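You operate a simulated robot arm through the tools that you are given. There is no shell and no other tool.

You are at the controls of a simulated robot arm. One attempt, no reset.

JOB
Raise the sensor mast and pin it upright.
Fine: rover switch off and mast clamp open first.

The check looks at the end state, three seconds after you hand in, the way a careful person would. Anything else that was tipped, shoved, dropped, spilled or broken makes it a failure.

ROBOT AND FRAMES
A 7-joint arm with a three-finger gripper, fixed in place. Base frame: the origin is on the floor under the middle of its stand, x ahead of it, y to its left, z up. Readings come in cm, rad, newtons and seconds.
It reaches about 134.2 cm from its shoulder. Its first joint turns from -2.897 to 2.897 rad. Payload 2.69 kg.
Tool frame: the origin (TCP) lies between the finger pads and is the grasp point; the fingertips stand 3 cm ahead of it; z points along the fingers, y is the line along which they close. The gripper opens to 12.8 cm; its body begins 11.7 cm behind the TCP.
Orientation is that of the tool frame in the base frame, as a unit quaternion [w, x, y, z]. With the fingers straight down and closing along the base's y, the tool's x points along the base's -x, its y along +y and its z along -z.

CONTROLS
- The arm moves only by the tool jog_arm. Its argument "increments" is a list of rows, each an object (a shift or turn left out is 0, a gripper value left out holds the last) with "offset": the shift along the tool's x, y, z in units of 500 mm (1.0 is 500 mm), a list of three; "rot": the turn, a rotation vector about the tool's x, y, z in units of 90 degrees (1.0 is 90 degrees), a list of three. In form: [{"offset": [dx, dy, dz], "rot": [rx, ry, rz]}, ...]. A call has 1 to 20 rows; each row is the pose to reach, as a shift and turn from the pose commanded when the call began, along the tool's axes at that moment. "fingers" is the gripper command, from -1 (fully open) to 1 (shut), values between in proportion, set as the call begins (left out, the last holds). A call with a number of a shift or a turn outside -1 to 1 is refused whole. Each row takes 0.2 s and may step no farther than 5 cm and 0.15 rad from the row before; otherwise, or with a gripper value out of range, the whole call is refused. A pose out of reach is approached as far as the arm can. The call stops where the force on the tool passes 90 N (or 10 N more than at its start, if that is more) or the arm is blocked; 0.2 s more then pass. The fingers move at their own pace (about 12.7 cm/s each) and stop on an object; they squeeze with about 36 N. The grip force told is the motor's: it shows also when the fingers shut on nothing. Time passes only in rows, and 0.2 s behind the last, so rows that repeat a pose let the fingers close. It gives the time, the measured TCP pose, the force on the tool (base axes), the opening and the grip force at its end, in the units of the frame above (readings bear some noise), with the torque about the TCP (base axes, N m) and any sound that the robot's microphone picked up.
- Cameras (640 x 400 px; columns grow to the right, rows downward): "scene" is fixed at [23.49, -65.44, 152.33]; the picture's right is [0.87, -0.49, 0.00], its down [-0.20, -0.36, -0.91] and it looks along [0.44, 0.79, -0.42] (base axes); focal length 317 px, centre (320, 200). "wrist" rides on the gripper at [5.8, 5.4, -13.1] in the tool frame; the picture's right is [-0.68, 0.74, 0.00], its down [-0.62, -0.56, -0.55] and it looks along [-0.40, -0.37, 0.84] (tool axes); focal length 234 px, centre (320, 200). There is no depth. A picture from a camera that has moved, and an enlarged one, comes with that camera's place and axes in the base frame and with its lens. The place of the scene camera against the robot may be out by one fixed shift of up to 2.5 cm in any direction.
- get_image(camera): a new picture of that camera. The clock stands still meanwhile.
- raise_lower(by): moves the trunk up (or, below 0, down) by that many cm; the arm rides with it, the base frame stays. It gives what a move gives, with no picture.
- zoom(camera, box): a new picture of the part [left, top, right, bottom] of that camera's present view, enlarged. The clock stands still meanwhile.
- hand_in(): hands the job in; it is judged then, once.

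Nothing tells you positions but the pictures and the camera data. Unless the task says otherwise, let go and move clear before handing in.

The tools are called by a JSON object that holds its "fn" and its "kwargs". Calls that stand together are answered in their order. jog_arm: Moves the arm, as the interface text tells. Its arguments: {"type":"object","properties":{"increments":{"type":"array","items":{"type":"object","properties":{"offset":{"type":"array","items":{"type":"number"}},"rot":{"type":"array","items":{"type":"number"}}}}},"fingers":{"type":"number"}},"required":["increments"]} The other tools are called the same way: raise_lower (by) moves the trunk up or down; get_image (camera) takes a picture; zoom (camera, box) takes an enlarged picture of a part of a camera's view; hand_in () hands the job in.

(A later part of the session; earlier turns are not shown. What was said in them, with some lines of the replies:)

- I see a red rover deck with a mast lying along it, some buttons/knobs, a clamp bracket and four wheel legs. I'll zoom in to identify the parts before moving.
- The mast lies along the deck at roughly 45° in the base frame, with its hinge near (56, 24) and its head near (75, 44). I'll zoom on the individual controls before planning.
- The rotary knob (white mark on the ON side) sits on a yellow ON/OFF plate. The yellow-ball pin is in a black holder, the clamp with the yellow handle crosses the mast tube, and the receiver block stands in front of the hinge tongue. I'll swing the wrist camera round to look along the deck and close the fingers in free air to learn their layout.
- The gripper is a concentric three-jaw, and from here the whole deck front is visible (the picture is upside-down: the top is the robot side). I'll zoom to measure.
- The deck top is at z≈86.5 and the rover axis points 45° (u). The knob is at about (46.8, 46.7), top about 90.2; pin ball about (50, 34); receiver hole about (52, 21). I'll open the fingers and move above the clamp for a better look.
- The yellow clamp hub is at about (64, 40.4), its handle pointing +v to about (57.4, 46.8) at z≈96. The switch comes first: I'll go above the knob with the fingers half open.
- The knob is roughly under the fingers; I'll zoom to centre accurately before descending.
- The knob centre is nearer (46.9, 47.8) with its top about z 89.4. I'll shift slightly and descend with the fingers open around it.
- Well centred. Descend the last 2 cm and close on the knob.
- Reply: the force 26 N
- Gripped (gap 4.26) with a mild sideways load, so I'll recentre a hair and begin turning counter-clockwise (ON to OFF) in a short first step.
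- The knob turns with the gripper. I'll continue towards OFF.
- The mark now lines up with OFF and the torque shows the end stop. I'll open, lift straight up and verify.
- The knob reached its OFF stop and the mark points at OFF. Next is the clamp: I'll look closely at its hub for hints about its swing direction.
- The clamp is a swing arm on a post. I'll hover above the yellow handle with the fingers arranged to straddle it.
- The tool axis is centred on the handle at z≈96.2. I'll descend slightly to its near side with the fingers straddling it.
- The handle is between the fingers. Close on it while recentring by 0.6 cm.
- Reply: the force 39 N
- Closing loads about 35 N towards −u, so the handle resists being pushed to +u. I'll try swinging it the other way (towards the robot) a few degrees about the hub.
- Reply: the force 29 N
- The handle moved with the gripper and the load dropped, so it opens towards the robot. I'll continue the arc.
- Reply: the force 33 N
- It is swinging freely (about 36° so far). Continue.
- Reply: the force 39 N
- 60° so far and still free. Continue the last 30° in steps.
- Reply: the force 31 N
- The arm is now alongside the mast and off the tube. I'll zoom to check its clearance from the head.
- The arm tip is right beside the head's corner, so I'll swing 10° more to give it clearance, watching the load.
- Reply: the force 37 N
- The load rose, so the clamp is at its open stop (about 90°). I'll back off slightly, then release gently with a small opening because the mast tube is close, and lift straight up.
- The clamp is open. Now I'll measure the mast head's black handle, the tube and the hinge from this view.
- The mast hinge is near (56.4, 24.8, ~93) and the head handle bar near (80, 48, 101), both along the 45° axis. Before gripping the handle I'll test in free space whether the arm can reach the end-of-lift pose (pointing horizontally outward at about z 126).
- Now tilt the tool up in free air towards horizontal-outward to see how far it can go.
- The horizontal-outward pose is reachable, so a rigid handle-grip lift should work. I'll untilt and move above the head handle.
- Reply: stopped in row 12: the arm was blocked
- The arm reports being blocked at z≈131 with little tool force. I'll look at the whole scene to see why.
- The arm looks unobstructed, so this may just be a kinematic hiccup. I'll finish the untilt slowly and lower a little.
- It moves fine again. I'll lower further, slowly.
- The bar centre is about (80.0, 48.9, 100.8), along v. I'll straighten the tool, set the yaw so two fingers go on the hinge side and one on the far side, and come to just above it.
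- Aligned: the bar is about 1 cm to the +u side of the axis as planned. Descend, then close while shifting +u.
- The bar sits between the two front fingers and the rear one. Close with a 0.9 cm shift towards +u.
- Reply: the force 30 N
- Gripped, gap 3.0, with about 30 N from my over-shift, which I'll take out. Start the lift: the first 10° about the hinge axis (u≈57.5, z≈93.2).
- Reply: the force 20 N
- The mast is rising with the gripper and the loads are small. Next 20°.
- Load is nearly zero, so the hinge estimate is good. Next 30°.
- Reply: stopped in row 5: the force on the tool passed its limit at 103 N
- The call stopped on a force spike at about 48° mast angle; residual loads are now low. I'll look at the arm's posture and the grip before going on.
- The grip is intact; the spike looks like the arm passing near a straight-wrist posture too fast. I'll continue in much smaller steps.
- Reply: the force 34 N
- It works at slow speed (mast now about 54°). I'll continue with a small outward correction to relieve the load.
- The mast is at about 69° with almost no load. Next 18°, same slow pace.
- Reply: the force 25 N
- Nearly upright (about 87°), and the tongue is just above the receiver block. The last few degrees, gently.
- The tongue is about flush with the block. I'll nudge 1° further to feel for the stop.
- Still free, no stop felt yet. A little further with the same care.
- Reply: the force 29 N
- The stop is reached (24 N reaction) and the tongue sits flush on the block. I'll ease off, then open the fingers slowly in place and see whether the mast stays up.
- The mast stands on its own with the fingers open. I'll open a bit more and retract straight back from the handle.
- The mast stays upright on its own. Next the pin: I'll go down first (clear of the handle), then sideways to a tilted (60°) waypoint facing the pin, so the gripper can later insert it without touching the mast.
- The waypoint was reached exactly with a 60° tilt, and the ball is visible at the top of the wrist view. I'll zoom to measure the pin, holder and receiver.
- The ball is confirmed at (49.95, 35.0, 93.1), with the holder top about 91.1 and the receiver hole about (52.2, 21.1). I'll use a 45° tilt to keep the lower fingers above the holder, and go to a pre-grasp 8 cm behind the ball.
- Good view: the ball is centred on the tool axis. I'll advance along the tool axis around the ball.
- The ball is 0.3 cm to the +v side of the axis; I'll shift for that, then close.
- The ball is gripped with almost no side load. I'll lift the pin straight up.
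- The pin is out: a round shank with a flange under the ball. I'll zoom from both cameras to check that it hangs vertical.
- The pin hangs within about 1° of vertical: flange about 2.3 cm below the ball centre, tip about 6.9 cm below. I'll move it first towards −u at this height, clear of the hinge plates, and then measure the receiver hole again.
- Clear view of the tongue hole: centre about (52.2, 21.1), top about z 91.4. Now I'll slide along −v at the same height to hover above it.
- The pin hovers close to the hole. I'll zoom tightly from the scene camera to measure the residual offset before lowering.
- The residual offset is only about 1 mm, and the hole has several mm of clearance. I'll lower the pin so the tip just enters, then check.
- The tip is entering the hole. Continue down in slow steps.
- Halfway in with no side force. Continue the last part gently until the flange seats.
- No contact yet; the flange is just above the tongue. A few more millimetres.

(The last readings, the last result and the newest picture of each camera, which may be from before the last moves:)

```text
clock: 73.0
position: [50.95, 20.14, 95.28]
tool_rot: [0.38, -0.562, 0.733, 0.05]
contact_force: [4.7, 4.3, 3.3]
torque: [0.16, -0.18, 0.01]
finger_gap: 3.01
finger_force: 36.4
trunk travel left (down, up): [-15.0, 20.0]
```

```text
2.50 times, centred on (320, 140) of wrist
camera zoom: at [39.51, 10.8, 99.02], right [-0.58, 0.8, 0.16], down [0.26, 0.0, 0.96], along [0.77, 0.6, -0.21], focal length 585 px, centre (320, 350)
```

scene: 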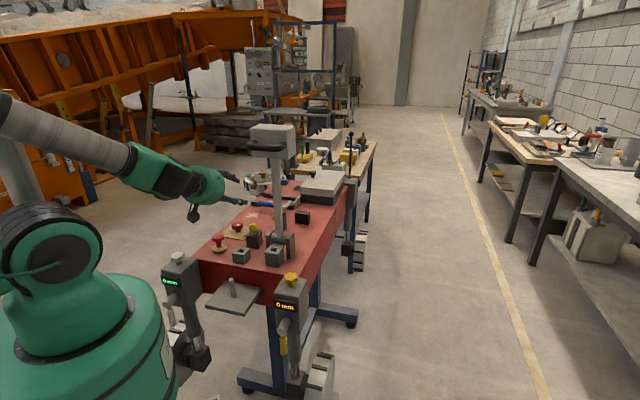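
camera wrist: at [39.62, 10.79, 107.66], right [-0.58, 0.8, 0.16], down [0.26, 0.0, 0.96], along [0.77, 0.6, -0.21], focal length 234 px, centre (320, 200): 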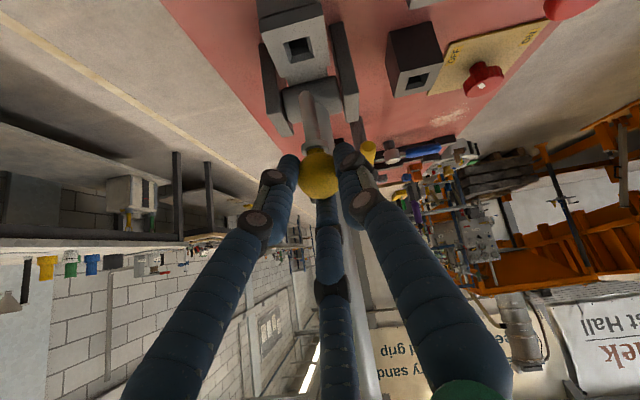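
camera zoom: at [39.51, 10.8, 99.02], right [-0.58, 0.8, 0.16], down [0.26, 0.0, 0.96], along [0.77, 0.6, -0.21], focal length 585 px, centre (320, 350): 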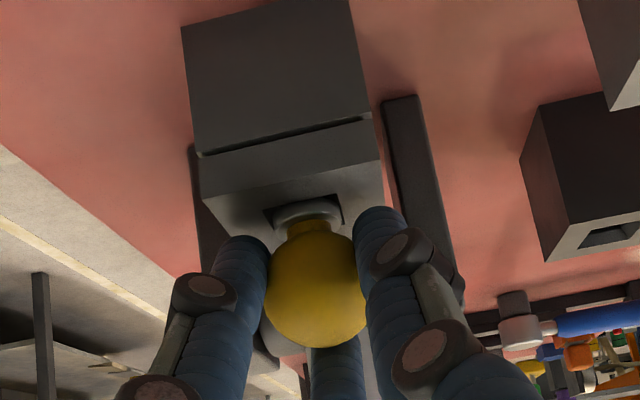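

Light contact only. I'll press down another 2–3 mm to see whether it is seated.

{"fn": "jog_arm", "kwargs": {"increments": [{"offset": [0.0018, 0.0011, 0.0021]}, {"offset": [0.0037, 0.0021, 0.0042]}, {"offset": [0.0037, 0.0021, 0.0042]}], "fingers": 1}}

{"fn": "zoom", "kwargs": {"camera": "wrist", "box": [260, 60, 380, 220]}}

```text
clock: 73.8
position: [51.13, 19.98, 95.23]
tool_rot: [0.381, -0.561, 0.733, 0.05]
contact_force: [6.5, 6.6, 27.5]
torque: [0.45, -0.5, -0.05]
finger_gap: 3.04
finger_force: 36.5
trunk travel left (down, up): [-15.0, 20.0]
```

```text
2.50 times, centred on (320, 140) of wrist
camera zoom: at [39.54, 10.8, 98.87], right [-0.58, 0.8, 0.16], down [0.26, 0.0, 0.97], along [0.77, 0.6, -0.21], focal length 585 px, centre (320, 350)
```

zoom: 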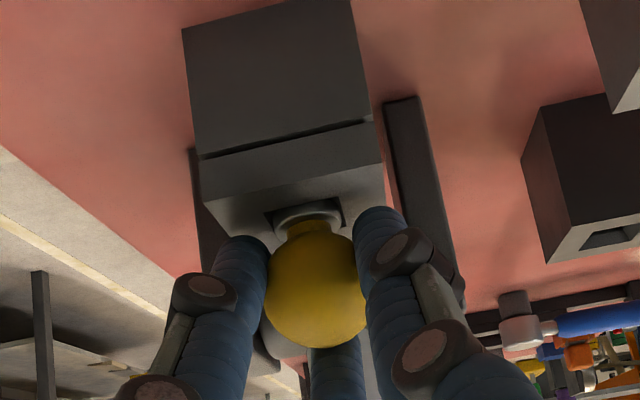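

The pin is seated (27 N reaction from below). I'll relieve the pressure, open the fingers and back out along the tool axis.

{"fn": "jog_arm", "kwargs": {"increments": [{"offset": [-0.0025, -0.0014, -0.0028]}, {"offset": [-0.0025, -0.0014, -0.0028]}], "fingers": 1}}

{"fn": "jog_arm", "kwargs": {"increments": [{"offset": [0, 0, 0]}, {"offset": [0, 0, 0]}], "fingers": 0.1875}}

{"fn": "zoom", "kwargs": {"camera": "wrist", "box": [230, 60, 410, 220]}}

{"fn": "zoom", "kwargs": {"camera": "scene", "box": [255, 215, 300, 265]}}

```text
clock: 74.5
position: [51.22, 19.99, 95.12]
tool_rot: [0.38, -0.562, 0.733, 0.05]
contact_force: [15.8, 11.0, 20.3]
torque: [0.57, -0.77, -0.02]
finger_gap: 3.03
finger_force: 35.8
trunk travel left (down, up): [-15.0, 20.0]
```

```text
clock: 75.0
position: [50.93, 19.98, 94.78]
tool_rot: [0.378, -0.562, 0.734, 0.052]
contact_force: [0.7, -0.7, 0.3]
torque: [-0.03, 0.01, -0.02]
finger_gap: 5.3
finger_force: 4.2
trunk travel left (down, up): [-15.0, 20.0]
```

```text
2.50 times, centred on (320, 140) of wrist
camera zoom: at [39.27, 10.7, 98.67], right [-0.58, 0.8, 0.16], down [0.27, 0.0, 0.96], along [0.77, 0.6, -0.22], focal length 585 px, centre (320, 350)
```

zoom: 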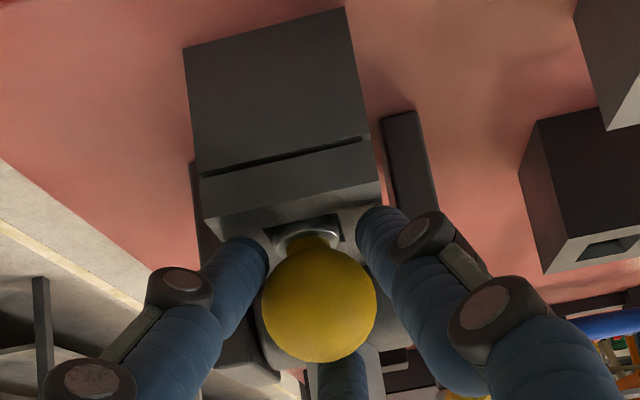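

```text
8.00 times, centred on (278, 240) of scene
camera zoom: at [23.49, -65.44, 152.33], right [0.87, -0.49, 0.0], down [-0.2, -0.36, -0.91], along [0.44, 0.79, -0.42], focal length 2537 px, centre (660, -120)
```

zoom: 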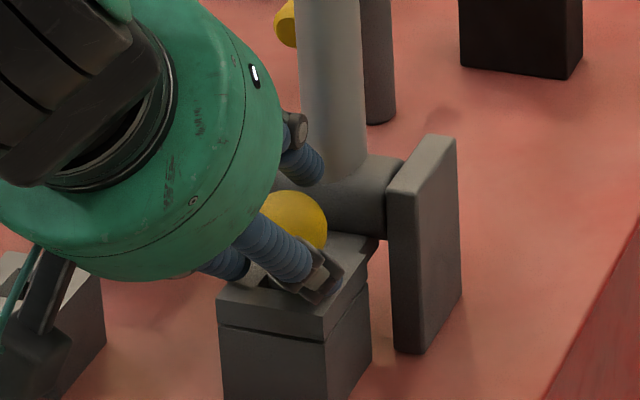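

The pin stays in place with the fingers open. I'll retreat along the tool axis.

{"fn": "jog_arm", "kwargs": {"increments": [{"offset": [0, 0, -0.01]}, {"offset": [0, 0, -0.03]}, {"offset": [0, 0, -0.06]}, {"offset": [0, 0, -0.1]}, {"offset": [0, 0, -0.14]}, {"offset": [0, 0, -0.18]}, {"offset": [0, 0, -0.22]}], "fingers": 0.1875}}

{"fn": "get_image", "kwargs": {"camera": "wrist"}}

{"fn": "zoom", "kwargs": {"camera": "scene", "box": [255, 215, 300, 265]}}

{"fn": "zoom", "kwargs": {"camera": "scene", "box": [200, 100, 340, 280]}}

```text
clock: 76.7
position: [45.42, 14.45, 102.82]
tool_rot: [0.378, -0.563, 0.733, 0.051]
contact_force: [1.0, -0.8, 0.6]
torque: [0.0, 0.0, 0.06]
finger_gap: 5.2
finger_force: 0.0
trunk travel left (down, up): [-15.0, 20.0]
```

```text
taken
camera wrist: at [33.94, 5.24, 106.66], right [-0.58, 0.8, 0.16], down [0.27, 0.0, 0.96], along [0.77, 0.6, -0.21], focal length 234 px, centre (320, 200)
```

wrist: 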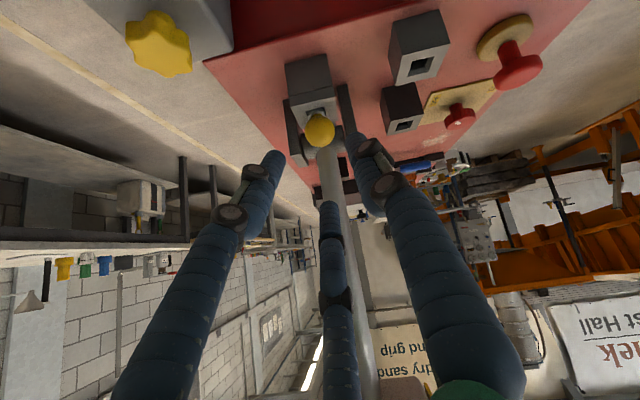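

```text
8.00 times, centred on (278, 240) of scene
camera zoom: at [23.49, -65.44, 152.33], right [0.87, -0.49, 0.0], down [-0.2, -0.36, -0.91], along [0.44, 0.79, -0.42], focal length 2537 px, centre (660, -120)
```

zoom: 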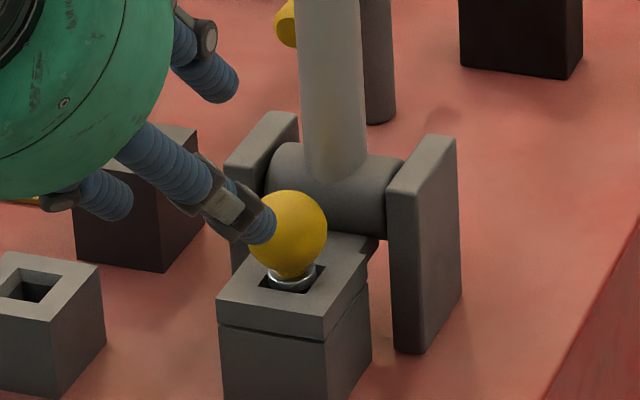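

```text
2.22 times, centred on (270, 190) of scene
camera zoom: at [23.49, -65.44, 152.33], right [0.87, -0.49, 0.0], down [-0.2, -0.36, -0.91], along [0.44, 0.79, -0.42], focal length 705 px, centre (431, 222)
```

zoom: 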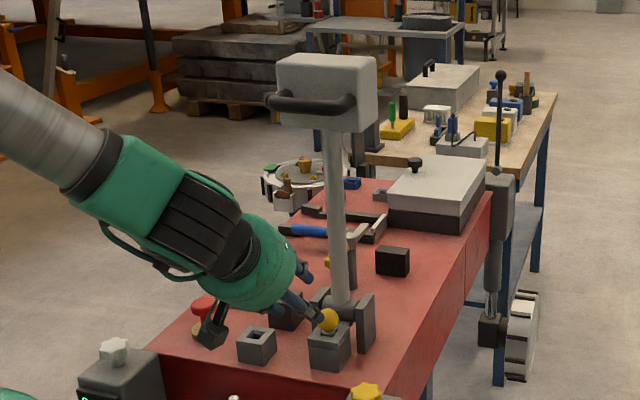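

The pin is fully in with the mast upright. I'll check the knob and clamp closely once more while here.

{"fn": "zoom", "kwargs": {"camera": "wrist", "box": [380, 60, 540, 170]}}

{"fn": "zoom", "kwargs": {"camera": "scene", "box": [255, 180, 335, 240]}}

{"fn": "zoom", "kwargs": {"camera": "wrist", "box": [260, 40, 380, 160]}}

```text
3.64 times, centred on (460, 115) of wrist
camera zoom: at [33.94, 5.24, 106.66], right [-0.58, 0.8, 0.16], down [0.27, 0.0, 0.96], along [0.77, 0.6, -0.21], focal length 852 px, centre (-189, 509)
```

zoom: 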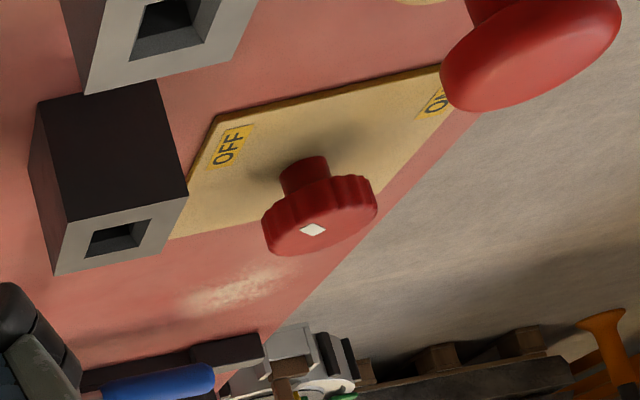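

```text
6.67 times, centred on (295, 210) of scene
camera zoom: at [23.49, -65.44, 152.33], right [0.87, -0.49, 0.0], down [-0.2, -0.36, -0.91], along [0.44, 0.79, -0.42], focal length 2114 px, centre (487, 133)
```

zoom: 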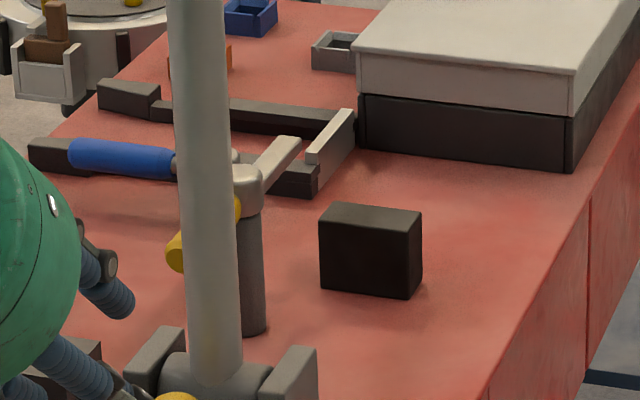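

```text
3.33 times, centred on (320, 100) of wrist
camera zoom: at [33.94, 5.24, 106.66], right [-0.58, 0.8, 0.16], down [0.27, 0.0, 0.96], along [0.77, 0.6, -0.21], focal length 781 px, centre (320, 533)
```

zoom: 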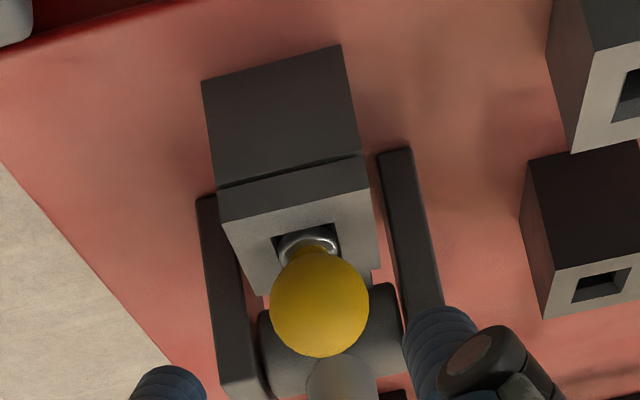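

The pin, clamp and knob all look right. I'll back the arm well clear and take final pictures.

{"fn": "jog_arm", "kwargs": {"increments": [{"offset": [0, 0, -0.04]}, {"offset": [0, 0, -0.08]}, {"offset": [0, 0, -0.12]}], "fingers": 0.1875}}

{"fn": "get_image", "kwargs": {"camera": "scene"}}

{"fn": "zoom", "kwargs": {"camera": "scene", "box": [200, 205, 300, 275]}}

{"fn": "get_image", "kwargs": {"camera": "wrist"}}

```text
clock: 77.5
position: [42.55, 11.44, 107.16]
tool_rot: [0.379, -0.562, 0.733, 0.052]
contact_force: [0.8, -0.5, 0.1]
torque: [-0.02, 0.04, 0.02]
finger_gap: 5.21
finger_force: 0.1
trunk travel left (down, up): [-15.0, 20.0]
```

```text
taken
```

scene: 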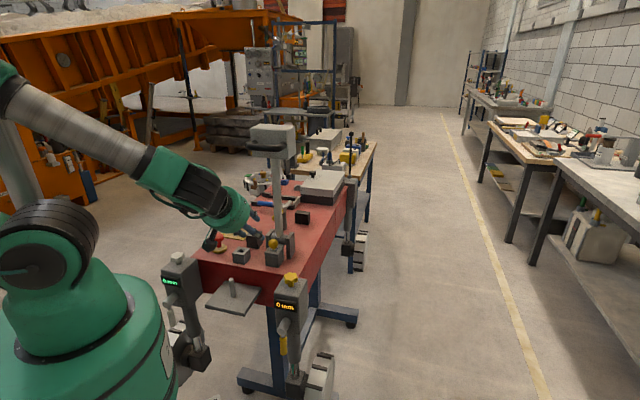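

```text
5.71 times, centred on (250, 240) of scene
camera zoom: at [23.49, -65.44, 152.33], right [0.87, -0.49, 0.0], down [-0.2, -0.36, -0.91], along [0.44, 0.79, -0.42], focal length 1812 px, centre (720, -29)
```

zoom: 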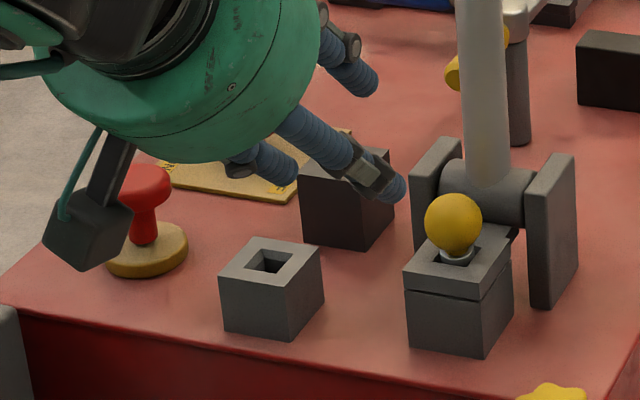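

```text
taken
camera wrist: at [30.97, 2.21, 110.93], right [-0.58, 0.8, 0.16], down [0.26, 0.0, 0.96], along [0.77, 0.6, -0.21], focal length 234 px, centre (320, 200)
```

wrist: 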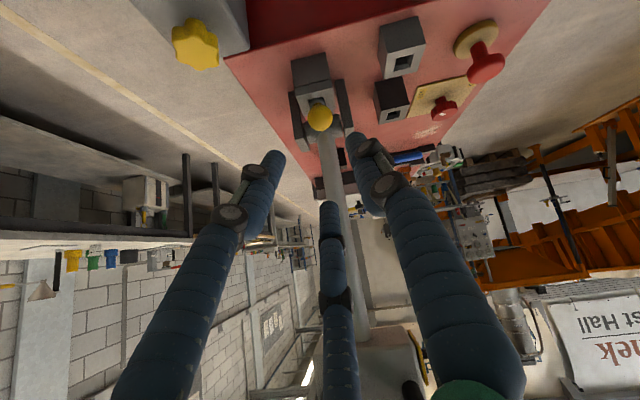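

All good. I'll move the arm further away to the left and up, which also gives a view of the knob.

{"fn": "jog_arm", "kwargs": {"increments": [{"offset": [-0.0515, 0.0111, 0.011]}, {"offset": [-0.103, 0.0222, 0.022]}, {"offset": [-0.1545, 0.0333, 0.0329]}, {"offset": [-0.206, 0.0445, 0.0439]}, {"offset": [-0.2575, 0.0556, 0.0549]}, {"offset": [-0.309, 0.0667, 0.0659]}, {"offset": [-0.3605, 0.0778, 0.0768]}, {"offset": [-0.412, 0.0889, 0.0878]}], "fingers": 0.1875}}

{"fn": "get_image", "kwargs": {"camera": "wrist"}}

{"fn": "zoom", "kwargs": {"camera": "wrist", "box": [280, 0, 460, 100]}}

{"fn": "zoom", "kwargs": {"camera": "scene", "box": [190, 100, 350, 280]}}

{"fn": "zoom", "kwargs": {"camera": "scene", "box": [205, 210, 305, 270]}}

```text
clock: 79.2
position: [42.61, 31.55, 115.04]
tool_rot: [0.38, -0.561, 0.734, 0.051]
contact_force: [-0.3, -0.4, -0.7]
torque: [-0.03, -0.01, 0.04]
finger_gap: 5.19
finger_force: 0.0
trunk travel left (down, up): [-15.0, 20.0]
```

```text
taken
camera wrist: at [31.01, 22.24, 118.92], right [-0.58, 0.8, 0.16], down [0.26, 0.0, 0.96], along [0.77, 0.6, -0.21], focal length 234 px, centre (320, 200)
```

wrist: 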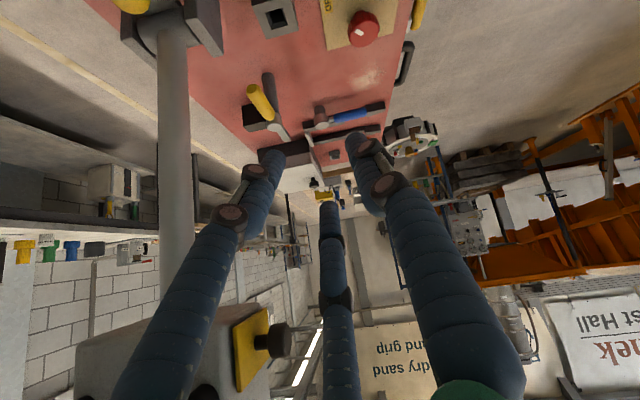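

```text
3.56 times, centred on (370, 50) of wrist
camera zoom: at [31.01, 22.24, 118.92], right [-0.58, 0.8, 0.16], down [0.26, 0.0, 0.96], along [0.77, 0.6, -0.21], focal length 833 px, centre (142, 733)
```

zoom: 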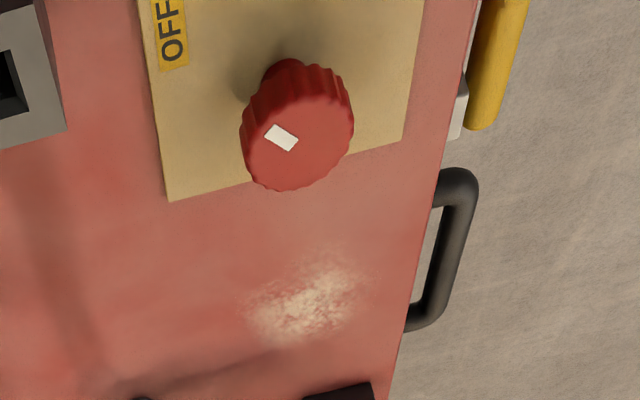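

```text
2.22 times, centred on (270, 190) of scene
camera zoom: at [23.49, -65.44, 152.33], right [0.87, -0.49, 0.0], down [-0.2, -0.36, -0.91], along [0.44, 0.79, -0.42], focal length 705 px, centre (431, 222)
```

zoom: 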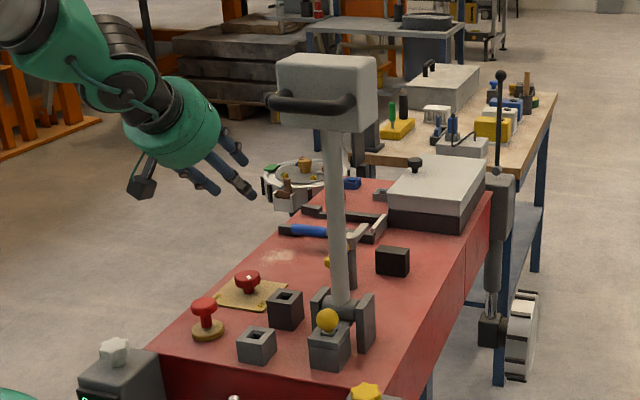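

```text
6.40 times, centred on (255, 240) of scene
camera zoom: at [23.49, -65.44, 152.33], right [0.87, -0.49, 0.0], down [-0.2, -0.36, -0.91], along [0.44, 0.79, -0.42], focal length 2030 px, centre (736, -56)
```

zoom: 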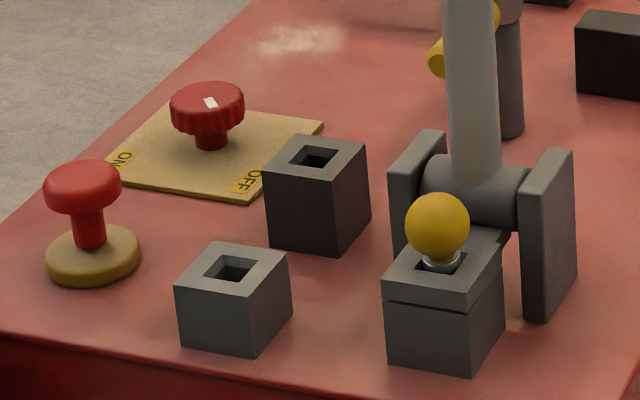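

The knob mark points straight at OFF (about 280° against the label's 282°). The clamp is swung clear, the mast is upright against its stop with the pin seated through the tongue into the block, and the arm is clear with nothing else disturbed. Handing in.

{"fn": "hand_in", "kwargs": {}}

```text
The job is handed in.
```

The sensor mast is raised and pinned upright, and I have handed the job in. No result came back, so the state below is what the final pictures showed.

- **Switch:** I turned it from ON to OFF before touching the mast. It turned until it met firm resistance, and the mark lines up with the OFF label.
- **Mast clamp:** I swung it about 90° to its stop before raising the mast. It now lies clear of where the mast rested.
- **Mast:** I lifted it by its handle until it met its stop. It stayed upright after I let go.
- **Pin:** I moved it from its black holder into the block at the mast's foot and pushed it down until it would go no further. It stayed seated when I opened the fingers.

One call stopped partway through the lift when the force on the tool passed its limit (103 N). I finished the lift more slowly, and the grip and the mast showed no damage. I saw nothing else on the rover moved or knocked, and the arm was clear when I handed in.
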